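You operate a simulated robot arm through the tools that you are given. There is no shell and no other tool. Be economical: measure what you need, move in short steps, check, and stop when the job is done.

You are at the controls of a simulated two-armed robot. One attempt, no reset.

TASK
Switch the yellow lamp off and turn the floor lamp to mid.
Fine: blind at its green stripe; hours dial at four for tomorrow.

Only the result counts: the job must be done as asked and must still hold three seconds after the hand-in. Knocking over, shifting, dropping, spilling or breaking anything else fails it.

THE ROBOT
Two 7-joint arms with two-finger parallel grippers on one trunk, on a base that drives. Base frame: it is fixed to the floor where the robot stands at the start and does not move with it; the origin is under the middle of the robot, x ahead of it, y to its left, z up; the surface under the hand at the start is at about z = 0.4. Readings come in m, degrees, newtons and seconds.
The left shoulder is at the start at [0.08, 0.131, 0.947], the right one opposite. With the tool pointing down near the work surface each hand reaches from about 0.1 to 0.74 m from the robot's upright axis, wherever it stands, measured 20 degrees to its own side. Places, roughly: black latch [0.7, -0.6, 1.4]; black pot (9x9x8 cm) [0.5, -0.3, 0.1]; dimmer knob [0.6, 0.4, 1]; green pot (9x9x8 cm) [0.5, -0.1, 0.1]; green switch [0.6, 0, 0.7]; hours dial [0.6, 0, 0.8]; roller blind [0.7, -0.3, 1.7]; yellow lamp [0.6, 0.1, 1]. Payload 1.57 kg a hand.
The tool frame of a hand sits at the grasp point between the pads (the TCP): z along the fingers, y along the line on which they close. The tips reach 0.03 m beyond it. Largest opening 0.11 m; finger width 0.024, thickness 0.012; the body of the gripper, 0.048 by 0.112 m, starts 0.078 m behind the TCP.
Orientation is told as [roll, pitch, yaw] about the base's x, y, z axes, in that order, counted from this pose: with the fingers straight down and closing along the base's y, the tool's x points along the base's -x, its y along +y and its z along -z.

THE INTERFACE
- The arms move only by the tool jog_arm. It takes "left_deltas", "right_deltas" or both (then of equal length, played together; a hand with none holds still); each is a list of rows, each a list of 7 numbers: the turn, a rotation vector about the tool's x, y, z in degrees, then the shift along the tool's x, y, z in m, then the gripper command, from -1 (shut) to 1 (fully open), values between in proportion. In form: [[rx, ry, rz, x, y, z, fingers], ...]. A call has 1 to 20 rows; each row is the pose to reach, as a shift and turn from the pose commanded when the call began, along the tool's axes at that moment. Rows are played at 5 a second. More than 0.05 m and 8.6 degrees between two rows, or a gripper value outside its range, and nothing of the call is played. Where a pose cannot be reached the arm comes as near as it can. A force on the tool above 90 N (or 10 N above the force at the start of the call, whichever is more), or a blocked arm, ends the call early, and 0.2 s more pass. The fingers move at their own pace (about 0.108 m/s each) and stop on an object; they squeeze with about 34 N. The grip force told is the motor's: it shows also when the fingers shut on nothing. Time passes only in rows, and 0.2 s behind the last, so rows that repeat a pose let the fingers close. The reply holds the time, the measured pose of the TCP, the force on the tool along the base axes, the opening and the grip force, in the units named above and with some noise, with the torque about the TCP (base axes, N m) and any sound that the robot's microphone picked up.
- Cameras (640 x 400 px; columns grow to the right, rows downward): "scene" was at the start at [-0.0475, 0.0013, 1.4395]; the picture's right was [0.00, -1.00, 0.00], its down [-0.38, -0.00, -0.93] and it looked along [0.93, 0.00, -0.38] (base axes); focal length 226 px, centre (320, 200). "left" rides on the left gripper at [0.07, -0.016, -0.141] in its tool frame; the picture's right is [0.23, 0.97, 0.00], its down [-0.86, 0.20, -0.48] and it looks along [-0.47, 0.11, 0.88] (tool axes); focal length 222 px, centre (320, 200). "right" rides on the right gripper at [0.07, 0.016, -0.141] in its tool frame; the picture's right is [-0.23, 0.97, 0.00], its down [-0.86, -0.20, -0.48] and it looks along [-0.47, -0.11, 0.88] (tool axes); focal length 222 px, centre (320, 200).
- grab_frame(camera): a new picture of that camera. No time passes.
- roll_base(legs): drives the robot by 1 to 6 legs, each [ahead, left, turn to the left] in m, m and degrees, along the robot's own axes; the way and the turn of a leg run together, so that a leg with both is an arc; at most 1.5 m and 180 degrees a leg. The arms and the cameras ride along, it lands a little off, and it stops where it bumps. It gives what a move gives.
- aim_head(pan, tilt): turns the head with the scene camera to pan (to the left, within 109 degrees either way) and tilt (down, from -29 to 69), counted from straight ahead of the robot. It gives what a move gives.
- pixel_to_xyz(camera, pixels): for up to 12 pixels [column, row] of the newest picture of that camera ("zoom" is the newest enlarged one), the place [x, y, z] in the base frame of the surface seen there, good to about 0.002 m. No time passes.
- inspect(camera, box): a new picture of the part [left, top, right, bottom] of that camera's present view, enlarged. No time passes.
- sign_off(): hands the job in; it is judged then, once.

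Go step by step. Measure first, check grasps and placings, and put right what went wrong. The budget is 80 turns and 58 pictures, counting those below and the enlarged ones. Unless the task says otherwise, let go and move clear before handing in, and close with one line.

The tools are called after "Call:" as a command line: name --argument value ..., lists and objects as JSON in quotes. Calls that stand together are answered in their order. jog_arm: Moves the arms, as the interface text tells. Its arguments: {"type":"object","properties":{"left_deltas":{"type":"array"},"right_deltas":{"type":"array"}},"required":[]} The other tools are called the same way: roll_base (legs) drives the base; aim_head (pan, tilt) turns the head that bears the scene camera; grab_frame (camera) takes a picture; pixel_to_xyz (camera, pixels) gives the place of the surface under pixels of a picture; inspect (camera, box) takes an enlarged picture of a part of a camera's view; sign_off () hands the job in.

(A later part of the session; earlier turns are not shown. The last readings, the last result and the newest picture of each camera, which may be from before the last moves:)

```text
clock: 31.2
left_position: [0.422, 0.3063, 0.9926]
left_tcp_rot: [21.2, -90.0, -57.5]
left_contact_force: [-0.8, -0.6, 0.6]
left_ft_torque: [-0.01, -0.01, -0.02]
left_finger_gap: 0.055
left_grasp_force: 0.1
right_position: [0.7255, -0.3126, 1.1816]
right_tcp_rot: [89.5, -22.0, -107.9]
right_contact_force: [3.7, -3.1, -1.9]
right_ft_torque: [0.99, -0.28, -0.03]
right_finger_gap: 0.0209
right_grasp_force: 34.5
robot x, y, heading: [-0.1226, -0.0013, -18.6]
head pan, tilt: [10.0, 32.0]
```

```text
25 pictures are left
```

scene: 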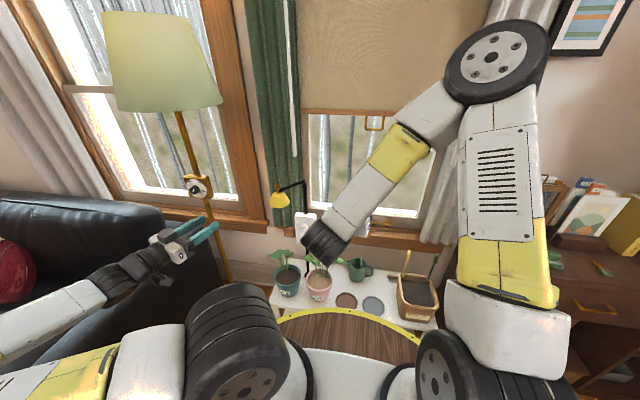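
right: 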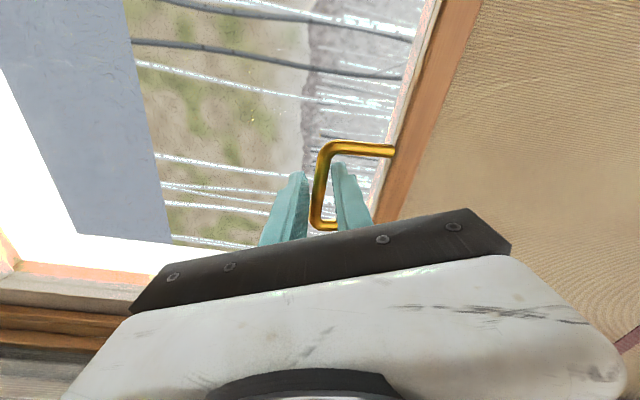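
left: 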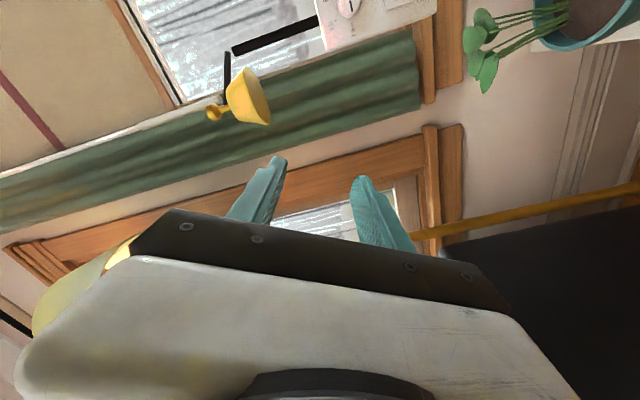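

The bar is between the fingers. I pull down 6 cm in small steps and watch for force and sounds.

Call:
jog_arm --right_deltas '[[0, 0, 0, 0.004, -0.009, 0, -1], [0, 0, 0, 0.008, -0.019, 0, -1], [0, 0, 0, 0.011, -0.028, 0, -1], [0, 0, 0, 0.015, -0.037, 0, -1], [0, 0, 0, 0.019, -0.046, 0, -1], [0, 0, 0, 0.0225, -0.056, 0, -1], [0, 0, 0, 0.0225, -0.056, 0, -1]]'

Call:
aim_head --pan -2 --tilt -10

Call:
grab_frame --camera "scene"

```text
clock: 32.8
left_position: [0.421, 0.305, 0.9938]
left_tcp_rot: [101.1, -89.8, -137.3]
left_contact_force: [0.1, -0.1, -0.7]
left_ft_torque: [0.01, 0.03, 0.0]
left_finger_gap: 0.0551
left_grasp_force: 0.0
right_position: [0.7315, -0.3109, 1.1489]
right_tcp_rot: [87.5, -22.4, -107.7]
right_contact_force: [-24.3, -14.1, 0.4]
right_ft_torque: [1.0, -0.32, -0.24]
right_finger_gap: 0.021
right_grasp_force: 33.9
right hand out of reach, approached as far as the arm can: row 1, 2, 3, 4, 5, 6, 7
robot x, y, heading: [-0.1226, 0.0012, -18.2]
head pan, tilt: [10.0, 32.0]
```

```text
clock: 33.9
left_position: [0.4203, 0.3047, 0.9929]
left_tcp_rot: [93.7, -89.9, -130.0]
left_contact_force: [0.3, -0.3, -0.5]
left_ft_torque: [0.01, -0.02, -0.02]
left_finger_gap: 0.0549
left_grasp_force: 0.1
right_position: [0.7316, -0.3102, 1.1484]
right_tcp_rot: [87.6, -22.3, -107.7]
right_contact_force: [-20.9, -14.0, 0.0]
right_ft_torque: [1.09, -0.28, -0.35]
right_finger_gap: 0.0209
right_grasp_force: 34.6
robot x, y, heading: [-0.1172, -0.0021, -18.2]
head pan, tilt: [-2.0, -10.0]
```

```text
24 pictures are left
```

scene: 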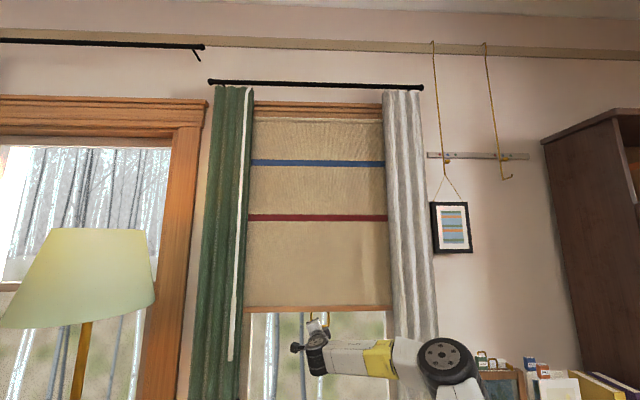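

The hand only came 3 cm down (joint limit). I measure how the blind moved.

Call:
pixel_to_xyz --camera "scene" --pixels '[[318, 121], [318, 163], [318, 217], [280, 307], [318, 110], [350, 163], [350, 217], [295, 308]]'

Call:
inspect --camera "scene" --box '[230, 90, 410, 240]'

```text
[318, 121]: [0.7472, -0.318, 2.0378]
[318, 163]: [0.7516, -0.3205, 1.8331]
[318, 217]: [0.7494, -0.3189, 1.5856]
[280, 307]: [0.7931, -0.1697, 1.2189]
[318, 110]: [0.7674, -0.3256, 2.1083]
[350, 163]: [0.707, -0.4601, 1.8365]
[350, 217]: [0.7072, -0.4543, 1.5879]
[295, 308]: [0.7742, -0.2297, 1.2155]
```

```text
2.67 times, centred on (320, 165) of scene
```

zoom: 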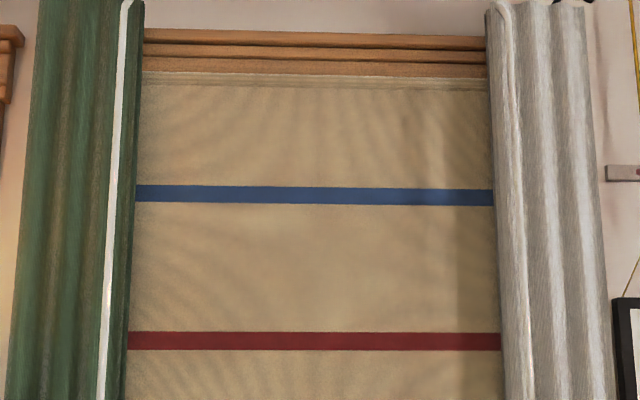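

The blind came down 2 cm; blue is now at 1.833, so with 25 cm stripe spacing the green one should emerge at the top lip (~2.04) a few cm further on. I let go, retreat, and will use an easier level grip-hook (twist 0).

Call:
jog_arm --right_deltas '[[0, 0, 0, 0, 0, 0, -0.3], [0, 0, 0, 0, 0, 0, -0.1], [0, 0, 0, 0, 0, -0.03, -0.1], [0, 0, 0, 0, 0, -0.06, -0.1], [0, 0, 0, 0, 0, -0.09, -0.1], [0, 0, -8, 0, 0, -0.09, -0.1], [0, 0, -16, 0, 0, -0.09, -0.4], [0, 0, -24, 0, 0, -0.09, -0.7], [0, 0, -32, 0, 0, -0.09, -1], [0, 0, -40, 0, 0, -0.09, -1], [0, 0, -48, 0, 0, -0.09, -1], [0, 0, -56, 0, 0, -0.09, -1], [0, 0, -64, 0, 0, -0.09, -1], [0, 0, -68, 0, 0, -0.09, -1]]'

Call:
grab_frame --camera "right"

```text
clock: 36.9
left_position: [0.422, 0.305, 0.9931]
left_tcp_rot: [38.4, -90.0, -74.6]
left_contact_force: [0.2, -0.6, 0.6]
left_ft_torque: [0.03, 0.01, 0.0]
left_finger_gap: 0.0548
left_grasp_force: 0.0
right_position: [0.6475, -0.2801, 1.1484]
right_tcp_rot: [-97.2, -89.9, 79.2]
right_contact_force: [1.0, -0.2, -0.2]
right_ft_torque: [-0.01, 0.02, 0.01]
right_finger_gap: 0.0001
right_grasp_force: 21.1
right hand out of reach, approached as far as the arm can: row 3, 4, 5, 6
robot x, y, heading: [-0.1227, -0.0013, -18.3]
head pan, tilt: [-2.0, -10.0]
```

```text
22 pictures are left
```

right: 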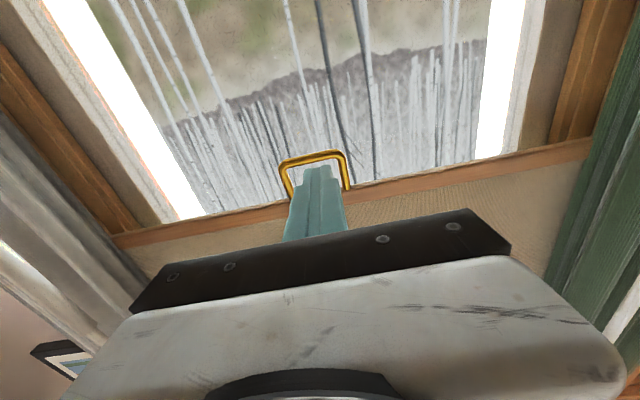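

Call:
pixel_to_xyz --camera "right" --pixels '[[312, 156], [295, 160], [340, 153], [287, 187], [345, 178], [318, 166], [260, 212], [365, 192]]'

```text
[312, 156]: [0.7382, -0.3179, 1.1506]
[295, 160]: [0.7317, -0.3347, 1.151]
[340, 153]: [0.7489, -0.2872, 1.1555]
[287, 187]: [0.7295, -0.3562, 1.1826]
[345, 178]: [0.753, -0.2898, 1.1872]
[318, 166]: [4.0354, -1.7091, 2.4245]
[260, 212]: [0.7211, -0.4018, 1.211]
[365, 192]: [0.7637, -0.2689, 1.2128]
```

The blind held: bar now z 1.151. I lift the closed fingers to the loop's middle, insert, and pull the bar down ~3 cm.

Call:
jog_arm --right_deltas '[[0, 0, 0, -0.0306, -0.008, 0, -1], [0, 0, 0, -0.0306, -0.008, 0.03, -1], [0, 0, 0, -0.0306, -0.008, 0.06, -1], [0, 0, 0, -0.0306, -0.008, 0.086, -1], [0, 0, 0, -0.022, -0.008, 0.086, -1], [0, 0, 0, -0.014, -0.008, 0.086, -1], [0, 0, 0, -0.006, -0.008, 0.086, -1], [0, 0, 0, 0.002, -0.008, 0.086, -1], [0, 0, 0, 0.01, -0.008, 0.086, -1], [0, 0, 0, 0.012, -0.008, 0.086, -1]]'

Call:
inspect --camera "scene" --box '[230, 90, 410, 240]'

Call:
pixel_to_xyz --camera "zoom" --pixels '[[300, 80], [300, 90], [300, 100], [300, 195], [300, 200], [300, 205], [300, 340], [300, 350]]'

```text
clock: 39.1
left_position: [0.4218, 0.3055, 0.9921]
left_tcp_rot: [55.0, -90.1, -91.5]
left_contact_force: [0.3, -0.1, -0.3]
left_ft_torque: [-0.01, 0.0, 0.01]
left_finger_gap: 0.0551
left_grasp_force: 0.2
right_position: [0.7277, -0.3136, 1.1359]
right_tcp_rot: [156.1, -90.0, -173.9]
right_contact_force: [0.1, 0.4, 2.5]
right_ft_torque: [0.01, -0.04, 0.01]
right_finger_gap: 0.0
right_grasp_force: 21.6
robot x, y, heading: [-0.1193, 0.0021, -18.1]
head pan, tilt: [-2.0, -10.0]
```

```text
2.67 times, centred on (320, 165) of scene
```

zoom: 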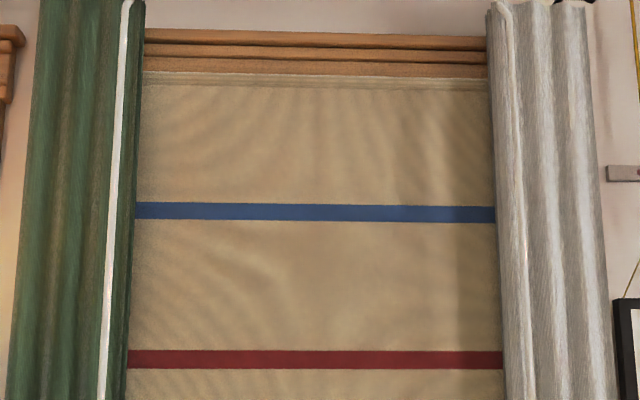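

```text
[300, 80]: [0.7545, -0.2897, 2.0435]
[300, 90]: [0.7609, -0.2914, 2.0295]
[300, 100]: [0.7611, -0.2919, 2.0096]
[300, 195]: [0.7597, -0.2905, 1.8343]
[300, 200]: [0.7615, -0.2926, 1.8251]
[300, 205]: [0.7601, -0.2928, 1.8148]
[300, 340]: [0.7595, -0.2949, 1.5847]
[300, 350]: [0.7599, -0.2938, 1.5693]
```

The blind follows smoothly (blue now ≈1.804). I pull another 2.5 cm.

Call:
jog_arm --right_deltas '[[0, 0, 0, 0.008, 0, 0, -1], [0, 0, 0, 0.016, 0, 0, -1], [0, 0, 0, 0.025, 0, 0, -1], [0, 0, 0, 0.025, 0, 0, -1]]'

Call:
inspect --camera "scene" --box '[230, 90, 410, 240]'

```text
clock: 40.1
left_position: [0.4207, 0.3061, 0.993]
left_tcp_rot: [40.4, -90.0, -76.7]
left_contact_force: [-0.4, 0.7, 0.4]
left_ft_torque: [0.0, 0.0, -0.02]
left_finger_gap: 0.0553
left_grasp_force: 0.1
right_position: [0.7267, -0.3134, 1.1099]
right_tcp_rot: [-132.6, -90.0, 114.9]
right_contact_force: [0.5, 0.2, 0.3]
right_ft_torque: [0.02, 0.01, 0.0]
right_finger_gap: 0.0
right_grasp_force: 21.7
robot x, y, heading: [-0.1188, 0.0003, -18.1]
head pan, tilt: [-2.0, -10.0]
```

```text
2.67 times, centred on (320, 165) of scene
```

zoom: 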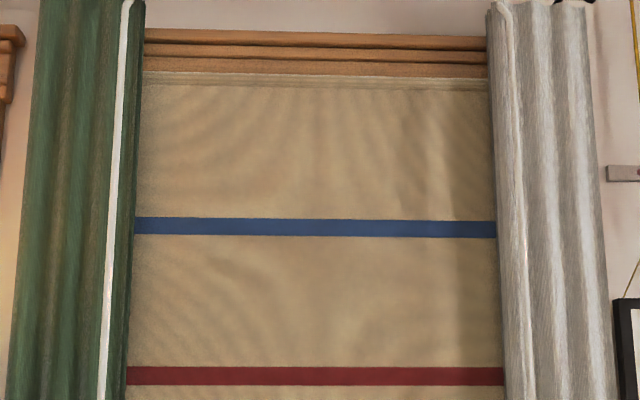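

No green yet; I keep pulling, 6 cm more.

Call:
jog_arm --right_deltas '[[0, 0, 0, 0.01, 0, 0, -1], [0, 0, 0, 0.02, 0, 0, -1], [0, 0, 0, 0.03, 0, 0, -1], [0, 0, 0, 0.04, 0, 0, -1], [0, 0, 0, 0.05, 0, 0, -1], [0, 0, 0, 0.06, 0, 0, -1], [0, 0, 0, 0.06, 0, 0, -1]]'

Call:
inspect --camera "scene" --box '[230, 90, 410, 240]'

```text
clock: 41.7
left_position: [0.4203, 0.3066, 0.9931]
left_tcp_rot: [158.3, -89.8, 165.4]
left_contact_force: [-0.7, -0.1, 0.0]
left_ft_torque: [0.03, 0.02, 0.03]
left_finger_gap: 0.055
left_grasp_force: 0.2
right_position: [0.7266, -0.3117, 1.0714]
right_tcp_rot: [173.4, -87.9, 168.1]
right_contact_force: [-18.8, 3.2, 62.6]
right_ft_torque: [-0.29, -0.73, 0.68]
right_finger_gap: 0.0001
right_grasp_force: 20.7
robot x, y, heading: [-0.1235, 0.0003, -18.3]
head pan, tilt: [-2.0, -10.0]
```

```text
2.67 times, centred on (320, 165) of scene
```

zoom: 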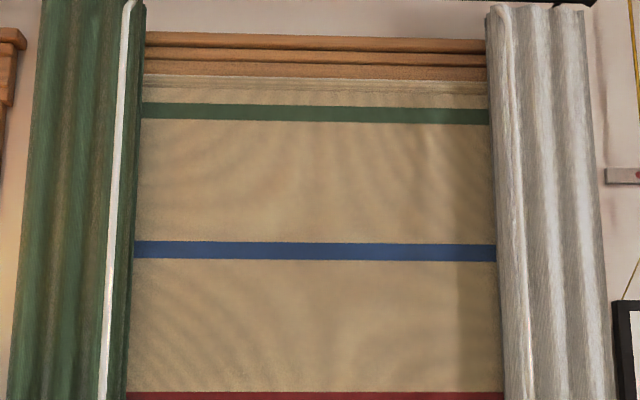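

The green stripe has appeared at the top (row ~113) and the hand now meets 60 N: likely the end of travel. I ease the pull off and look closely at the top lip.

Call:
jog_arm --right_deltas '[[0, 0, 0, -0.01, 0, 0, -1], [0, 0, 0, -0.02, 0, 0, -1], [0, 0, 0, -0.025, 0, 0, -1]]'

Call:
inspect --camera "scene" --box '[260, 100, 350, 190]'

Call:
pixel_to_xyz --camera "zoom" --pixels '[[300, 30], [300, 50], [300, 60], [300, 70], [300, 80], [300, 90], [300, 100], [300, 120], [300, 250], [300, 270]]'

```text
clock: 42.5
left_position: [0.4229, 0.3062, 0.9918]
left_tcp_rot: [117.0, -90.0, -153.2]
left_contact_force: [-0.3, 0.3, 0.3]
left_ft_torque: [-0.02, -0.04, 0.0]
left_finger_gap: 0.0551
left_grasp_force: 0.1
right_position: [0.7276, -0.3144, 1.0732]
right_tcp_rot: [-10.7, -89.6, -7.5]
right_contact_force: [0.1, 3.1, 5.1]
right_ft_torque: [0.05, -0.11, 0.06]
right_finger_gap: 0.0
right_grasp_force: 21.3
robot x, y, heading: [-0.1226, 0.002, -18.6]
head pan, tilt: [-2.0, -10.0]
```

```text
4.44 times, centred on (305, 145) of scene
```

zoom: 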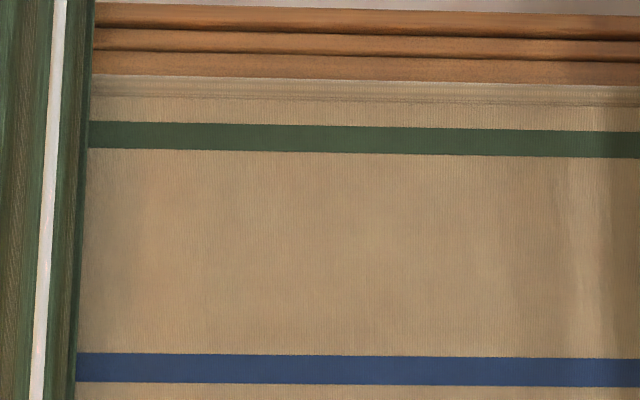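

```text
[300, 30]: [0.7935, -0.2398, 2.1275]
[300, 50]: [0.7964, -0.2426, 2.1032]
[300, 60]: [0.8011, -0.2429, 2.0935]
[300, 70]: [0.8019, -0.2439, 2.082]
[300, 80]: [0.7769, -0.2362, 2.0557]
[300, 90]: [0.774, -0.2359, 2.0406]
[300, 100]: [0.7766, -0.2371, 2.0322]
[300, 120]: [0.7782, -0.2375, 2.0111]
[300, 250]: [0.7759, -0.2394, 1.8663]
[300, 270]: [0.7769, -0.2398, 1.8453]
```

The stop leaves green centred at z≈1.99, about 3 cm under the roll. I nudge the hem up ~1.4 cm so the stripe sits right under the roll, then check.

Call:
jog_arm --right_deltas '[[0, 0, 0, -0.01, 0, 0.007, -1], [0, 0, 0, -0.02, 0, 0.007, -1], [0, 0, 0, -0.028, 0, 0.007, -1], [0, 0, 0, -0.033, 0, 0.007, -1], [0, 0, 0, -0.038, 0, 0.007, -1], [0, 0, 0, -0.038, 0, 0.007, -1]]'

Call:
inspect --camera "scene" --box '[260, 100, 350, 190]'

Call:
pixel_to_xyz --camera "zoom" --pixels '[[300, 90], [300, 100], [300, 105], [300, 110], [300, 120], [300, 140], [300, 350], [300, 360]]'

```text
clock: 43.9
left_position: [0.421, 0.3047, 0.9928]
left_tcp_rot: [25.7, -90.1, -61.9]
left_contact_force: [-0.8, -1.5, -0.4]
left_ft_torque: [-0.03, -0.03, -0.01]
left_finger_gap: 0.055
left_grasp_force: 0.1
right_position: [0.7334, -0.3158, 1.1147]
right_tcp_rot: [-167.8, -89.8, 150.1]
right_contact_force: [0.2, 0.0, -1.1]
right_ft_torque: [-0.02, 0.05, 0.01]
right_finger_gap: 0.0001
right_grasp_force: 21.6
robot x, y, heading: [-0.1191, -0.0029, -18.1]
head pan, tilt: [-2.0, -10.0]
```

```text
4.44 times, centred on (305, 145) of scene
```

zoom: 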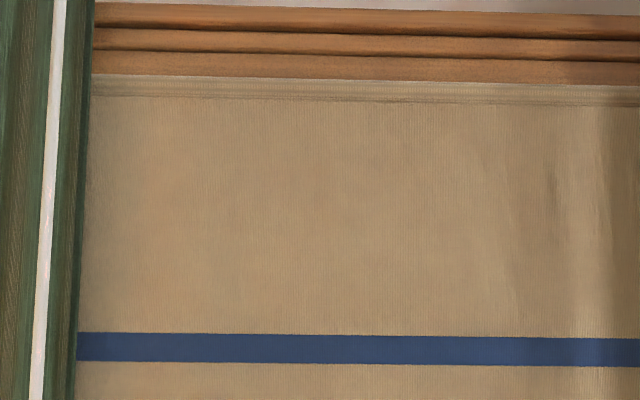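

```text
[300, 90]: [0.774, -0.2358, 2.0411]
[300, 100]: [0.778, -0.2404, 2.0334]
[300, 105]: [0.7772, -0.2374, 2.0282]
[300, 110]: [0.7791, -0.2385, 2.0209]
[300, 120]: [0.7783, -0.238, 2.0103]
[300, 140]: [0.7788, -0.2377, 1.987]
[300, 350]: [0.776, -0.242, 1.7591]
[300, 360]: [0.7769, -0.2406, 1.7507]
```

Green vanished at this height (it only shows near the end of travel), so the mark is lower. I pull down again 1.3 cm, just short of the stop.

Call:
jog_arm --right_deltas '[[0, 0, 0, 0.01, 0, -0.004, -1], [0, 0, 0, 0.018, 0, -0.004, -1], [0, 0, 0, 0.026, 0, -0.004, -1], [0, 0, 0, 0.034, 0, -0.004, -1], [0, 0, 0, 0.034, 0, -0.004, -1]]'

Call:
inspect --camera "scene" --box '[260, 100, 350, 190]'

```text
clock: 45.1
left_position: [0.4215, 0.3051, 0.9925]
left_tcp_rot: [33.3, -90.0, -69.7]
left_contact_force: [-0.3, 0.5, -0.9]
left_ft_torque: [0.0, 0.0, -0.02]
left_finger_gap: 0.055
left_grasp_force: 0.1
right_position: [0.7297, -0.3146, 1.0788]
right_tcp_rot: [-74.3, -90.1, 56.1]
right_contact_force: [1.0, 0.6, 0.0]
right_ft_torque: [-0.01, -0.03, -0.01]
right_finger_gap: 0.0
right_grasp_force: 21.1
robot x, y, heading: [-0.1187, -0.0029, -18.4]
head pan, tilt: [-2.0, -10.0]
```

```text
4.44 times, centred on (305, 145) of scene
```

zoom: 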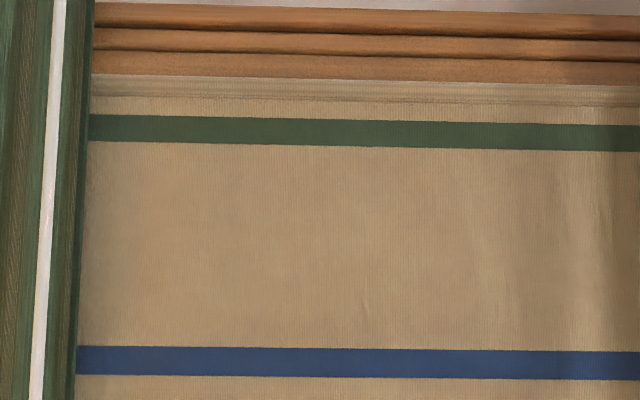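

Green is showing just below the roll (row 133), about 6 mm before the stop. I lift off the bar a little and withdraw straight back.

Call:
jog_arm --right_deltas '[[0, 0, 0, -0.01, 0, 0, -1], [0, 0, 0, -0.01, 0, -0.03, -1], [0, 0, 0, -0.01, 0, -0.07, -1], [0, 0, 0, -0.01, 0, -0.11, -1], [0, 0, 0, -0.01, 0, -0.15, -1], [0, 0, 0, -0.03, -0.04, -0.18, -1]]'

Call:
aim_head --pan 10 --tilt 15

Call:
grab_frame --camera "scene"

```text
refused: row 6 steps farther than a row can; nothing moved
```

```text
clock: 46.0
left_position: [0.4218, 0.3068, 0.9927]
left_tcp_rot: [38.7, -90.0, -75.0]
left_contact_force: [-0.4, -0.8, 1.4]
left_ft_torque: [0.0, -0.02, -0.02]
left_finger_gap: 0.0549
left_grasp_force: 0.1
right_position: [0.7302, -0.3142, 1.0805]
right_tcp_rot: [-114.5, -90.0, 96.3]
right_contact_force: [0.0, -0.4, 0.8]
right_ft_torque: [-0.01, 0.0, 0.02]
right_finger_gap: 0.0001
right_grasp_force: 21.2
robot x, y, heading: [-0.1206, 0.0007, -18.3]
head pan, tilt: [10.0, 15.0]
```

```text
15 pictures are left
```

scene: 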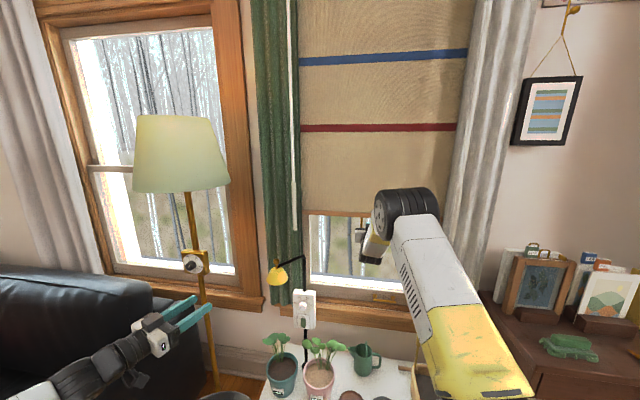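

I'll withdraw the right hand in smaller steps, while the left hand goes to 20 cm in front of the hours dial, pre-twisted −55°.

Call:
jog_arm --right_deltas '[[0, 0, 0, -0.01, 0, 0, -1], [0, 0, 0, -0.01, 0, -0.02, -1], [0, 0, 0, -0.01, 0, -0.04, -1], [0, 0, 0, -0.01, 0, -0.06, -1], [0, 0, 0, -0.01, 0, -0.08, -1], [0, 0, 0, -0.01, 0, -0.1, -1], [0, 0, 0, -0.01, 0, -0.12, -1], [0, 0, 0, -0.01, 0, -0.14, -1], [0, 0, 0, -0.01, 0, -0.15, -1], [0, 0, 0, -0.01, 0, -0.15, -1]]' --left_deltas '[[-1.66, -0.86, -5.45, 0.0215, -0.0186, 0.0183, 0], [-3.32, -1.72, -10.9, 0.043, -0.0372, 0.0366, 0], [-4.98, -2.58, -16.35, 0.0644, -0.0558, 0.0549, 0], [-6.64, -3.44, -21.8, 0.0858, -0.0744, 0.0732, 0], [-8.3, -4.3, -27.25, 0.1073, -0.093, 0.0915, 0], [-9.96, -5.16, -32.7, 0.1287, -0.1116, 0.1098, 0], [-11.62, -6.02, -38.15, 0.15, -0.1302, 0.1281, 0], [-13.28, -6.88, -43.6, 0.1716, -0.1488, 0.1464, 0], [-14.94, -7.74, -49.05, 0.193, -0.1674, 0.1647, 0], [-16.6, -8.6, -54.5, 0.2145, -0.186, 0.183, 0]]'

Call:
grab_frame --camera "left"

```text
clock: 48.2
left_position: [0.5243, 0.0881, 0.816]
left_tcp_rot: [-89.9, -34.0, 71.0]
left_contact_force: [-0.2, 1.2, -0.4]
left_ft_torque: [-0.01, 0.02, -0.06]
left_finger_gap: 0.055
left_grasp_force: 0.0
left hand out of reach, approached as far as the arm can: row 3, 4, 5, 6, 7, 8, 9, 10
right_position: [0.5861, -0.2662, 1.0896]
right_tcp_rot: [-157.2, -89.9, 139.5]
right_contact_force: [0.4, 0.8, 0.4]
right_ft_torque: [0.03, 0.07, -0.11]
right_finger_gap: 0.0
right_grasp_force: 21.7
robot x, y, heading: [-0.1236, 0.0033, -18.2]
head pan, tilt: [10.0, 15.0]
```

```text
14 pictures are left
```

left: 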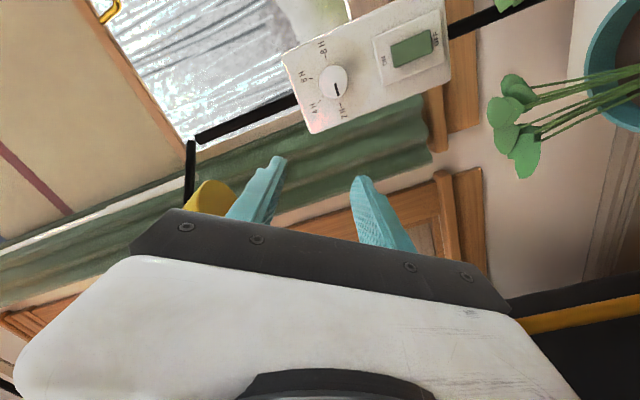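

The left arm nears its roll limit at −55°. I relax the twist to −35° and line up 11 cm in front of the dial; I'll ratchet the turn if needed.

Call:
jog_arm --left_deltas '[[0, 0, 7, 0.024, -0.001, -0.01, 0], [0, 0, 14, 0.048, -0.002, 0.0, 0], [0, 0, 20, 0.0703, -0.0028, 0.02, 0], [0, 0, 20, 0.0703, -0.0028, 0.042, 0], [0, 0, 20, 0.0703, -0.0028, 0.042, 0]]'

Call:
inspect --camera "left" --box '[220, 50, 440, 270]'

```text
clock: 49.4
left_position: [0.6451, 0.0903, 0.8007]
left_tcp_rot: [-91.0, -51.1, 68.9]
left_contact_force: [-0.4, -0.2, -0.2]
left_ft_torque: [0.0, 0.01, 0.04]
left_finger_gap: 0.0551
left_grasp_force: 0.1
left hand out of reach, approached as far as the arm can: row 1, 2, 3, 4, 5
right_position: [0.5871, -0.2686, 1.0891]
right_tcp_rot: [-174.2, -90.0, 156.5]
right_contact_force: [0.3, -0.2, -0.3]
right_ft_torque: [-0.03, 0.02, 0.03]
right_finger_gap: 0.0
right_grasp_force: 21.0
robot x, y, heading: [-0.1239, -0.0008, -18.1]
head pan, tilt: [10.0, 15.0]
```

```text
1.82 times, centred on (330, 160) of left
```

zoom: 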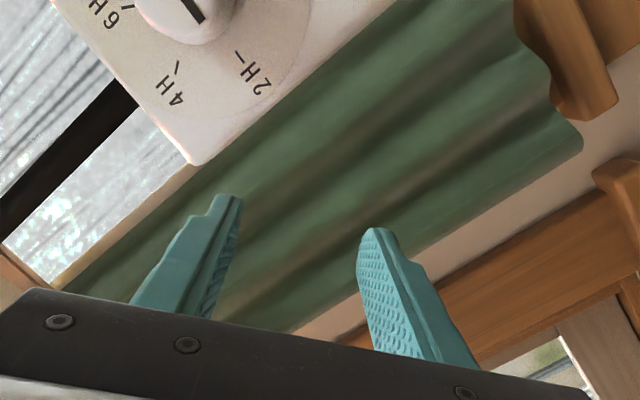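

The left arm can't come inward that far and slid forward instead; nothing was touched (no force). I withdraw it straight back, then shift the robot 14 cm right so the dial lies in the left arm's good zone.

Call:
jog_arm --left_deltas '[[0, 0, 0, 0, 0, -0.04, 0], [0, 0, 0, 0, 0, -0.08, 0], [0, 0, 0, 0, 0, -0.12, 0], [0, 0, 0, 0, 0, -0.16, 0], [0, 0, 0, 0, 0, -0.2, 0]]' --right_deltas '[[0, 0, 0, 0, 0, -0.02, -1], [0, 0, 0, 0, 0, -0.04, -1], [0, 0, 0, 0, 0, -0.06, -1], [0, 0, 0, 0, 0, -0.06, -1], [0, 0, 0, 0, 0, -0.06, -1]]'

Call:
grab_frame --camera "scene"

```text
clock: 50.6
left_position: [0.5296, 0.1804, 0.8477]
left_tcp_rot: [-91.3, -50.5, 68.1]
left_contact_force: [-1.0, 0.5, 0.1]
left_ft_torque: [-0.03, 0.03, -0.01]
left_finger_gap: 0.0551
left_grasp_force: 0.2
left hand out of reach, approached as far as the arm can: row 1, 2, 3, 4, 5
right_position: [0.528, -0.253, 1.0897]
right_tcp_rot: [-162.6, -89.9, 144.6]
right_contact_force: [-0.4, 0.6, 0.2]
right_ft_torque: [0.01, 0.01, -0.08]
right_finger_gap: 0.0
right_grasp_force: 21.2
robot x, y, heading: [-0.122, 0.0003, -18.3]
head pan, tilt: [10.0, 15.0]
```

```text
12 pictures are left
```

scene: 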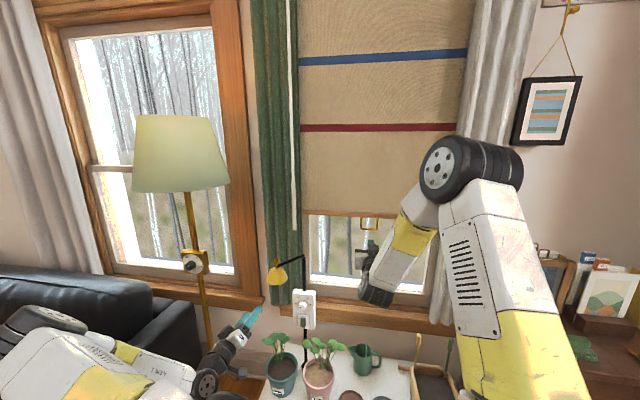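

The left elbow is out wide; shifting the robot right 14 cm puts the dial where the dimmer was relative to this arm. I drive.

Call:
roll_base --legs '[[0, -0.14, 0]]'

```text
clock: 51.9
left_position: [0.4875, 0.044, 0.8485]
left_tcp_rot: [-91.2, -50.6, 67.9]
left_contact_force: [-0.5, -0.1, 1.2]
left_ft_torque: [-0.01, -0.02, 0.02]
left_finger_gap: 0.0549
left_grasp_force: 0.1
right_position: [0.4839, -0.3878, 1.09]
right_tcp_rot: [-168.3, -89.9, 149.9]
right_contact_force: [0.2, -0.4, 0.0]
right_ft_torque: [0.01, -0.04, -0.01]
right_finger_gap: 0.0
right_grasp_force: 20.9
robot x, y, heading: [-0.1612, -0.1382, -18.7]
head pan, tilt: [10.0, 15.0]
```

Call:
jog_arm --left_deltas '[[-1, -0.8, 1.5, 0.018, 0.015, 0.02, 0], [-2, -1.6, 3, 0.037, 0.029, 0.04, 0], [-3.1, -2.5, 4.5, 0.0553, 0.0437, 0.064, 0], [-3.1, -2.5, 4.5, 0.0553, 0.0437, 0.064, 0]]'

Call:
grab_frame --camera "left"

```text
clock: 52.9
left_position: [0.542, 0.0431, 0.807]
left_tcp_rot: [-91.9, -52.8, 70.8]
left_contact_force: [-0.2, -0.6, 0.4]
left_ft_torque: [-0.01, -0.03, 0.03]
left_finger_gap: 0.055
left_grasp_force: 0.2
left hand out of reach, approached as far as the arm can: row 1, 2, 3, 4
right_position: [0.4838, -0.387, 1.0898]
right_tcp_rot: [-168.6, -90.0, 150.6]
right_contact_force: [0.1, -0.3, 0.5]
right_ft_torque: [-0.01, 0.01, 0.02]
right_finger_gap: 0.0
right_grasp_force: 21.2
robot x, y, heading: [-0.1646, -0.1293, -18.3]
head pan, tilt: [10.0, 15.0]
```

```text
11 pictures are left
```

left: 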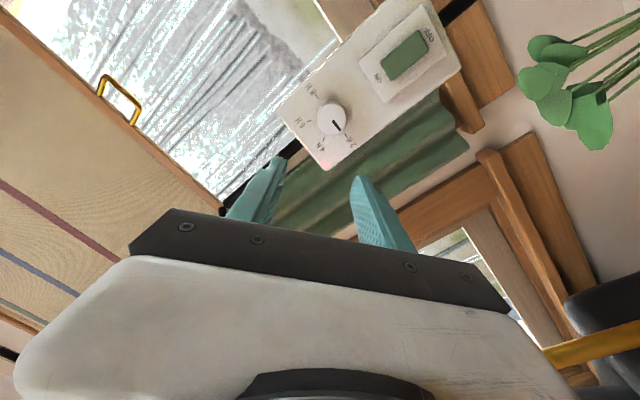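

The left arm still can't get there, whereas the right arm handled 0→65° twists easily. I tuck the left arm back and up, retract the right, and then shift the robot left so the right arm faces the dial.

Call:
jog_arm --left_deltas '[[0, 0, 0, 0, 0, -0.04, 0], [0, 0, 0, 0, 0, -0.08, 0], [0, 0, 6, -0.01, 0, -0.12, 0], [0, 0, 12, -0.03, -0.01, -0.15, 0], [0, 0, 18, -0.06, -0.02, -0.17, 0], [0, 0, 24, -0.1, -0.035, -0.18, 0], [0, 0, 30, -0.14, -0.05, -0.19, 0], [0, 0, 37, -0.18, -0.07, -0.2, 0], [0, 0, 37, -0.22, -0.085, -0.2, 0], [0, 0, 37, -0.236, -0.09, -0.2, 0]]' --right_deltas '[[0, 0, 0, 0, 0, -0.02, -1], [0, 0, 0, 0, 0, -0.04, -0.8], [0, 0, 0, 0, 0, -0.06, -0.5], [0, 0, 0, 0, 0, -0.08, -0.2], [0, 0, 0, 0, 0, -0.1, 0], [0, 0, 0, 0, 0, -0.12, 0], [0, 0, 0, 0, 0, -0.14, 0], [0, 0, 0, 0, 0, -0.15, 0], [0, 0, 0, 0, 0, -0.15, 0], [0, 0, 0, 0, 0, -0.15, 0]]'

Call:
aim_head --pan 50 --tilt 45

Call:
grab_frame --camera "scene"

```text
clock: 55.1
left_position: [0.3462, 0.1668, 1.0396]
left_tcp_rot: [-90.2, -81.1, 68.6]
left_contact_force: [0.6, 0.0, -0.5]
left_ft_torque: [-0.03, 0.0, 0.0]
left_finger_gap: 0.0553
left_grasp_force: 0.0
left hand out of reach, approached as far as the arm can: row 1, 2, 3, 4, 5, 6, 7, 8, 9, 10
right_position: [0.3785, -0.3359, 1.0896]
right_tcp_rot: [-165.1, -89.9, 146.9]
right_contact_force: [-0.1, 0.8, 0.4]
right_ft_torque: [0.01, 0.0, 0.03]
right_finger_gap: 0.0552
right_grasp_force: 0.1
right hand out of reach, approached as far as the arm can: row 6, 7, 8, 9, 10
robot x, y, heading: [-0.1653, -0.1299, -18.2]
head pan, tilt: [10.0, 15.0]
```

```text
clock: 56.2
left_position: [0.3468, 0.1653, 1.0399]
left_tcp_rot: [-90.1, -81.0, 68.4]
left_contact_force: [-0.4, 0.6, 0.2]
left_ft_torque: [0.0, 0.0, 0.0]
left_finger_gap: 0.055
left_grasp_force: 0.0
right_position: [0.3782, -0.3365, 1.0898]
right_tcp_rot: [-170.4, -90.0, 152.0]
right_contact_force: [0.0, -0.2, 0.6]
right_ft_torque: [-0.01, -0.05, 0.04]
right_finger_gap: 0.0549
right_grasp_force: 0.0
robot x, y, heading: [-0.1667, -0.1299, -18.7]
head pan, tilt: [50.0, 45.0]
```

```text
10 pictures are left
```

scene: 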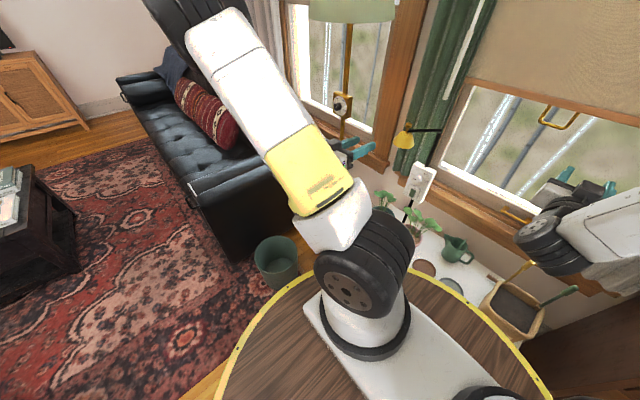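

The left arm is now raised and clear. I measure the basket and sofa to be sure of the leftward drive.

Call:
pixel_to_xyz --camera "scene" --pixels '[[278, 285], [295, 275], [258, 245], [300, 250], [235, 262], [200, 210], [290, 190], [215, 30], [235, 370], [255, 320]]'

```text
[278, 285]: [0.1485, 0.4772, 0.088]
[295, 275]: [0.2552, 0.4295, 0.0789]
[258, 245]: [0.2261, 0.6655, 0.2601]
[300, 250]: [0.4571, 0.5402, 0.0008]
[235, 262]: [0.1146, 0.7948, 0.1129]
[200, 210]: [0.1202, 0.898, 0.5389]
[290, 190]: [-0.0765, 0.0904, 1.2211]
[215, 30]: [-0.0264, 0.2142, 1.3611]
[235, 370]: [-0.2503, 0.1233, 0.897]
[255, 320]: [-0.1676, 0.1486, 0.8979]
```

Basket's near edge is ~0.48 m in y; shifting 20 cm left and turning 10° left keeps well clear and puts the dial straight ahead of the right arm.

Call:
roll_base --legs '[[0, 0.2, 0], [0, 0, 10]]'

Call:
aim_head --pan 5 --tilt 32

```text
clock: 58.5
left_position: [0.3517, 0.4415, 1.0395]
left_tcp_rot: [-90.2, -81.0, 78.5]
left_contact_force: [0.5, -0.5, -1.1]
left_ft_torque: [-0.03, 0.04, 0.02]
left_finger_gap: 0.0549
left_grasp_force: 0.1
right_position: [0.4692, -0.0483, 1.0908]
right_tcp_rot: [-168.2, -90.1, 160.0]
right_contact_force: [-0.2, -0.5, -0.1]
right_ft_torque: [0.0, -0.02, 0.02]
right_finger_gap: 0.055
right_grasp_force: 0.0
robot x, y, heading: [-0.099, 0.0549, -8.5]
head pan, tilt: [50.0, 45.0]
```

```text
clock: 59.6
left_position: [0.3514, 0.4403, 1.0402]
left_tcp_rot: [-90.2, -81.0, 78.5]
left_contact_force: [0.7, 0.4, -0.4]
left_ft_torque: [-0.01, -0.01, 0.05]
left_finger_gap: 0.055
left_grasp_force: 0.1
right_position: [0.4686, -0.0493, 1.0897]
right_tcp_rot: [-168.0, -90.0, 159.8]
right_contact_force: [-0.5, -0.5, -0.7]
right_ft_torque: [0.02, -0.01, -0.03]
right_finger_gap: 0.055
right_grasp_force: 0.1
robot x, y, heading: [-0.1014, 0.0591, -8.5]
head pan, tilt: [5.0, 32.0]
```

I lower the right hand in front of the panel, keeping forward of the disc, then move sideways onto the dial's axis.

Call:
jog_arm --right_deltas '[[1.2, 0, 0, 0.03, 0, 0.02, 0], [2.4, 0, 0, 0.065, 0, 0.04, 0], [3.6, 0, 0, 0.1, 0, 0.055, 0], [4.8, 0, 0, 0.14, 0, 0.06, 0], [6, 0, 0, 0.18, 0, 0.06, 0], [7.2, 0, 0, 0.22, 0.01, 0.06, 0], [8.4, 0, 0, 0.26, 0.03, 0.06, 0], [9.8, 0, 0, 0.295, 0.055, 0.065, 0], [9.8, 0, 0, 0.312, 0.0784, 0.067, 0], [9.8, 0, 0, 0.312, 0.0784, 0.067, 0]]'

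Call:
grab_frame --camera "right"

```text
clock: 61.8
left_position: [0.3516, 0.4412, 1.0384]
left_tcp_rot: [-90.1, -81.1, 78.6]
left_contact_force: [-0.5, 0.3, 0.5]
left_ft_torque: [-0.01, 0.04, 0.01]
left_finger_gap: 0.055
left_grasp_force: 0.1
right_position: [0.5468, 0.0191, 0.7811]
right_tcp_rot: [-154.3, -89.9, 136.4]
right_contact_force: [0.7, 0.0, 0.0]
right_ft_torque: [0.01, 0.0, 0.02]
right_finger_gap: 0.0553
right_grasp_force: 0.1
robot x, y, heading: [-0.1032, 0.0608, -8.3]
head pan, tilt: [5.0, 32.0]
```

```text
9 pictures are left
```

right: 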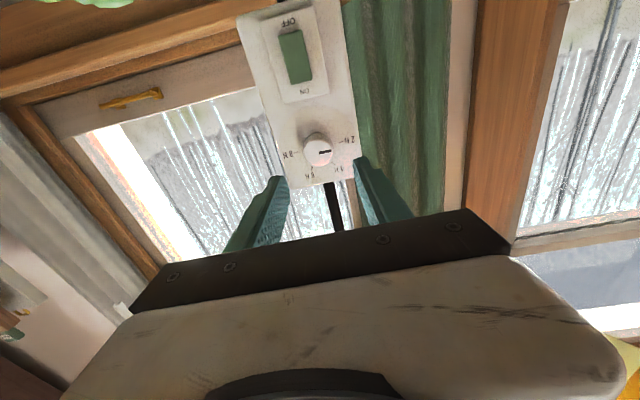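

The right hand is squared up with the dial at (318,152) between the fingers. I measure knob and rocker from here.

Call:
pixel_to_xyz --camera "right" --pixels '[[320, 151], [312, 153], [328, 151], [346, 138], [335, 167], [309, 174], [293, 156], [295, 56], [289, 37], [301, 76], [288, 60], [304, 55]]'

```text
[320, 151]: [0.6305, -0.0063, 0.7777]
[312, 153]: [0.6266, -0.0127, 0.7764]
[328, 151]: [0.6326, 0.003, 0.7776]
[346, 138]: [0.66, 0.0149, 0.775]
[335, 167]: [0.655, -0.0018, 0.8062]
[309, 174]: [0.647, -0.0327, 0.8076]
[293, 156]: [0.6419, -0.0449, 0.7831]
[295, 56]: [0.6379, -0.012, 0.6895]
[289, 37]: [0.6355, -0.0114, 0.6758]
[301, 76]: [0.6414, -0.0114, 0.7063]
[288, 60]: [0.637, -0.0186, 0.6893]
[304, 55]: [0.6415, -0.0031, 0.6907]
```

I advance 7.5 cm and close on the knob.

Call:
jog_arm --right_deltas '[[0, 0, 0, 0.002, 0, 0.03, 0], [0, 0, 0, 0.002, 0, 0.055, 0], [0, 0, 0, 0.002, 0, 0.075, 0], [0, 0, 0, 0.002, 0, 0.075, 0], [0, 0, 0, 0.002, 0, 0.075, -0.3], [0, 0, 0, 0.002, 0, 0.075, -0.6], [0, 0, 0, 0.002, 0, 0.075, -0.6]]'

```text
clock: 63.4
left_position: [0.3512, 0.4398, 1.0398]
left_tcp_rot: [-90.0, -81.1, 78.6]
left_contact_force: [0.3, 0.4, -1.2]
left_ft_torque: [-0.01, 0.01, 0.04]
left_finger_gap: 0.055
left_grasp_force: 0.1
right_position: [0.6189, -0.0062, 0.7787]
right_tcp_rot: [-131.7, -90.0, 113.5]
right_contact_force: [-5.5, -12.5, -0.2]
right_ft_torque: [-0.13, -0.4, 0.32]
right_finger_gap: 0.0338
right_grasp_force: 41.6
robot x, y, heading: [-0.1026, 0.0542, -8.7]
head pan, tilt: [5.0, 32.0]
```

Gripped (gap 3.4 cm). Now 60° clockwise, 2H → 4H.

Call:
jog_arm --right_deltas '[[0, 0, 7.5, 0, -0.0015, 0, -0.6], [0, 0, 15, 0, -0.0015, 0, -0.6], [0, 0, 22.5, 0, -0.0015, 0, -0.6], [0, 0, 30, 0, -0.0015, 0, -0.6], [0, 0, 37.5, 0, -0.0015, 0, -0.6], [0, 0, 45, 0, -0.0015, 0, -0.6], [0, 0, 52.5, 0, -0.0015, 0, -0.6], [0, 0, 60, 0, -0.0015, 0, -0.6], [0, 0, 60, 0, -0.0015, 0, -0.6]]'

Call:
inspect --camera "right" --box '[220, 80, 420, 280]'

```text
clock: 64.3
left_position: [0.3523, 0.439, 1.0392]
left_tcp_rot: [-90.1, -81.0, 78.1]
left_contact_force: [-0.7, -0.2, 0.2]
left_ft_torque: [-0.04, 0.02, 0.03]
left_finger_gap: 0.055
left_grasp_force: 0.0
right_position: [0.6195, -0.004, 0.7774]
right_tcp_rot: [84.6, -65.4, -106.6]
right_contact_force: [-3.0, -4.7, -2.8]
right_ft_torque: [-0.03, -0.16, -0.06]
right_finger_gap: 0.035
right_grasp_force: 7.4
right hand out of reach, approached as far as the arm can: row 3, 4
robot x, y, heading: [-0.1012, 0.0576, -8.9]
head pan, tilt: [5.0, 32.0]
stopped in row 4 (right hand): the force on the tool passed its limit at 106 N (the readings are from after the stop); the commanded pose is now the measured one
```

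```text
2.00 times, centred on (320, 180) of right
```

zoom: 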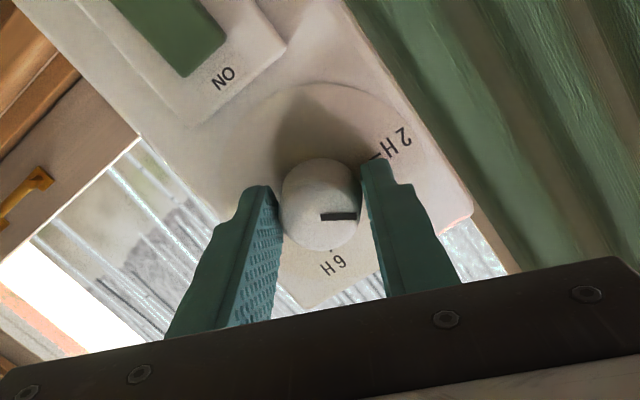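

It turned about 25° and then hit the arm's limit. I release, back off, and re-twist to about −30° to ratchet the remainder.

Call:
jog_arm --right_deltas '[[0, 0, 0, 0, 0, 0, -0.1], [0, 0, 0, 0, 0, 0, 0], [0, 0, 0, 0, 0, -0.03, 0], [0, 0, 0, 0, 0, -0.06, 0], [0, 0, -8, 0, 0, -0.07, 0], [0, 0, -16, 0, 0, -0.07, 0], [0, 0, -24, 0, 0, -0.07, 0], [0, 0, -32, 0, 0, -0.07, 0], [0, 0, -40, 0, 0, -0.07, 0], [0, 0, -48, 0, 0, -0.07, 0], [0, 0, -55, 0, 0, -0.07, 0]]'

Call:
inspect --camera "right" --box '[220, 40, 420, 240]'

```text
clock: 66.7
left_position: [0.3528, 0.4385, 1.0391]
left_tcp_rot: [-90.0, -80.9, 78.3]
left_contact_force: [0.5, 0.8, -0.4]
left_ft_torque: [-0.02, 0.02, 0.03]
left_finger_gap: 0.0551
left_grasp_force: 0.0
right_position: [0.5544, 0.0224, 0.781]
right_tcp_rot: [-85.8, -59.3, 65.0]
right_contact_force: [0.3, -0.3, -0.1]
right_ft_torque: [-0.03, 0.01, -0.01]
right_finger_gap: 0.0551
right_grasp_force: 0.0
robot x, y, heading: [-0.1011, 0.0585, -8.5]
head pan, tilt: [5.0, 32.0]
```

```text
2.00 times, centred on (320, 140) of right
```

zoom: 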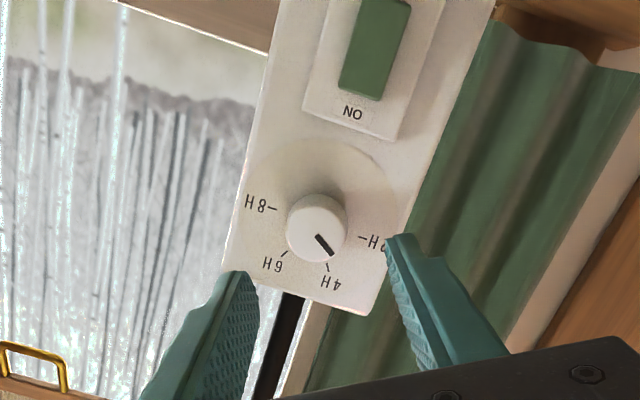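

Pointer is now ~25° short of 4H. I correct the axis, move back in at −31° twist, and close.

Call:
jog_arm --right_deltas '[[-1.8, -3.5, 0, 0.0045, -0.0016, 0.02, 0], [-1.8, -3.5, 0, 0.0045, -0.0016, 0.045, 0], [-1.8, -3.5, 0, 0.0045, -0.0016, 0.069, 0], [-1.8, -3.5, 0, 0.0045, -0.0016, 0.069, 0], [-1.8, -3.5, 0, 0.0045, -0.0016, 0.069, -0.3], [-1.8, -3.5, 0, 0.0045, -0.0016, 0.069, -0.6], [-1.8, -3.5, 0, 0.0045, -0.0016, 0.069, -0.6]]'

```text
clock: 68.3
left_position: [0.353, 0.4386, 1.0386]
left_tcp_rot: [-90.0, -81.0, 78.2]
left_contact_force: [-0.2, 0.7, -0.3]
left_ft_torque: [0.02, -0.03, -0.02]
left_finger_gap: 0.0548
left_grasp_force: 0.1
right_position: [0.6168, -0.0073, 0.7752]
right_tcp_rot: [-89.9, -59.6, 72.0]
right_contact_force: [3.8, -0.3, -1.3]
right_ft_torque: [0.07, 0.21, 0.57]
right_finger_gap: 0.0332
right_grasp_force: 40.9
robot x, y, heading: [-0.1003, 0.06, -8.8]
head pan, tilt: [5.0, 32.0]
```

Gripped cleanly, little side force. Turn 25.5° clockwise.

Call:
jog_arm --right_deltas '[[0, 0, 6.4, 0, 0, 0, -0.6], [0, 0, 12.8, 0, 0, 0, -0.6], [0, 0, 19.1, 0, 0, 0, -0.6], [0, 0, 25.5, 0, 0, 0, -0.6], [0, 0, 25.5, 0, 0, 0, -0.6], [0, 0, 25.5, 0, 0, 0, -0.3], [0, 0, 25.5, 0, 0, 0, 0], [0, 0, 25.5, 0, 0, -0.03, 0], [0, 0, 25.5, 0, 0, -0.07, 0]]'

Call:
inspect --camera "right" --box '[220, 20, 420, 220]'

```text
clock: 70.3
left_position: [0.3531, 0.4387, 1.0386]
left_tcp_rot: [-90.0, -81.0, 78.2]
left_contact_force: [1.0, -0.4, 0.0]
left_ft_torque: [0.01, 0.0, 0.0]
left_finger_gap: 0.0549
left_grasp_force: 0.2
right_position: [0.5518, 0.0143, 0.7752]
right_tcp_rot: [-89.4, -85.2, 71.4]
right_contact_force: [-0.3, 0.0, 0.3]
right_ft_torque: [-0.03, -0.01, 0.0]
right_finger_gap: 0.0549
right_grasp_force: 0.0
robot x, y, heading: [-0.1018, 0.0567, -8.7]
head pan, tilt: [5.0, 32.0]
```

```text
2.00 times, centred on (320, 120) of right
```

zoom: 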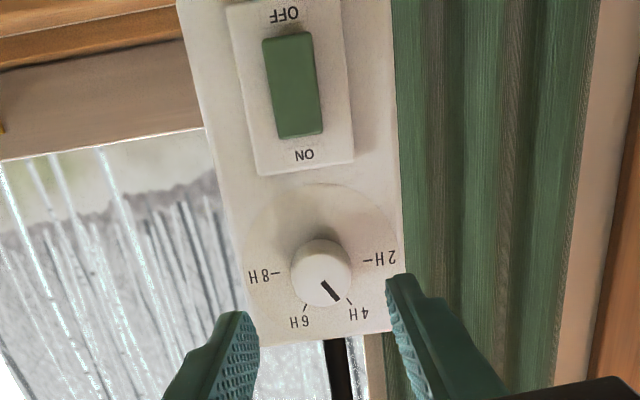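

The pointer now lies within a few degrees of the 4H tick. Next the rocker's OFF (lower) end at z≈0.676; first I check the plant leaf heights below my path.

Call:
pixel_to_xyz --camera "scene" --pixels '[[384, 197], [381, 207], [410, 217], [425, 222], [433, 228], [415, 228], [455, 242]]'

```text
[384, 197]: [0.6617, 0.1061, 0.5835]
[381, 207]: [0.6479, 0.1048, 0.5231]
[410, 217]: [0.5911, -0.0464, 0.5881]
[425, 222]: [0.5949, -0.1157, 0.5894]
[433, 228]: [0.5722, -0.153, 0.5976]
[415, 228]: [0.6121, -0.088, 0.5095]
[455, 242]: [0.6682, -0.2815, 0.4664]
```

Leaves top out at 0.60, below the hand. I close the fingers, drop to the OFF end, and press in.

Call:
jog_arm --right_deltas '[[0, 0, 0, 0.035, 0.0035, 0, -0.5], [0, 0, 0, 0.07, 0.007, 0, -1], [0, 0, 0, 0.1, 0.0105, 0, -1], [0, 0, 0, 0.1, 0.0105, 0, -1], [0, 0, 0, 0.1, 0.0105, 0.03, -1], [0, 0, 0, 0.1, 0.0105, 0.05, -1], [0, 0, 0, 0.1, 0.0105, 0.058, -1], [0, 0, 0, 0.1, 0.0105, 0.063, -1], [0, 0, 0, 0.1, 0.0105, 0.067, -1], [0, 0, 0, 0.1, 0.0105, 0.067, -1], [0, 0, 0, 0.1, 0.0105, 0.03, -1], [0, 0, 0, 0.1, 0.0105, -0.01, -1]]'

Call:
inspect --camera "right" --box '[220, 40, 420, 240]'

```text
clock: 72.9
left_position: [0.3544, 0.44, 1.039]
left_tcp_rot: [-90.0, -81.0, 78.2]
left_contact_force: [0.3, 0.5, -0.9]
left_ft_torque: [-0.02, -0.03, 0.04]
left_finger_gap: 0.0551
left_grasp_force: 0.0
right_position: [0.5443, 0.0168, 0.6724]
right_tcp_rot: [-90.2, -85.1, 72.0]
right_contact_force: [-0.6, 0.4, -0.7]
right_ft_torque: [0.03, -0.03, -0.01]
right_finger_gap: 0.0
right_grasp_force: 21.5
robot x, y, heading: [-0.1028, 0.0604, -8.8]
head pan, tilt: [5.0, 32.0]
```

```text
2.00 times, centred on (320, 140) of right
```

zoom: 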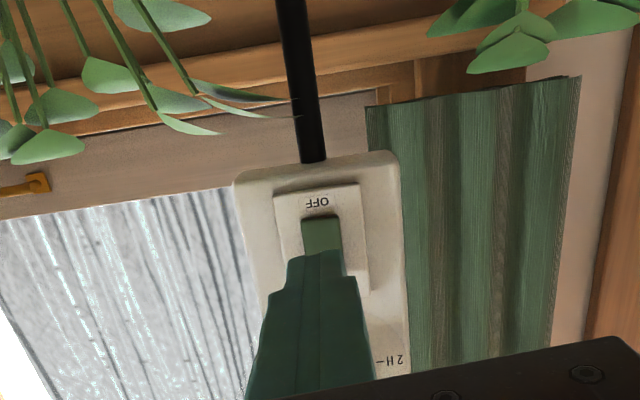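

I check the depth of the OFF end of the rocker (322,222–245).

Call:
pixel_to_xyz --camera "zoom" --pixels '[[320, 222], [321, 232], [322, 242], [323, 248], [345, 200], [300, 200], [352, 260]]'

```text
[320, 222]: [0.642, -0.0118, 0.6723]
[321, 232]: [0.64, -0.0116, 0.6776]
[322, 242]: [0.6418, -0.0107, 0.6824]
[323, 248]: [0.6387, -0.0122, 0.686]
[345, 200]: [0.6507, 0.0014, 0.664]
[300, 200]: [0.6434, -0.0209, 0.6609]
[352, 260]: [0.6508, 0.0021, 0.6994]
```

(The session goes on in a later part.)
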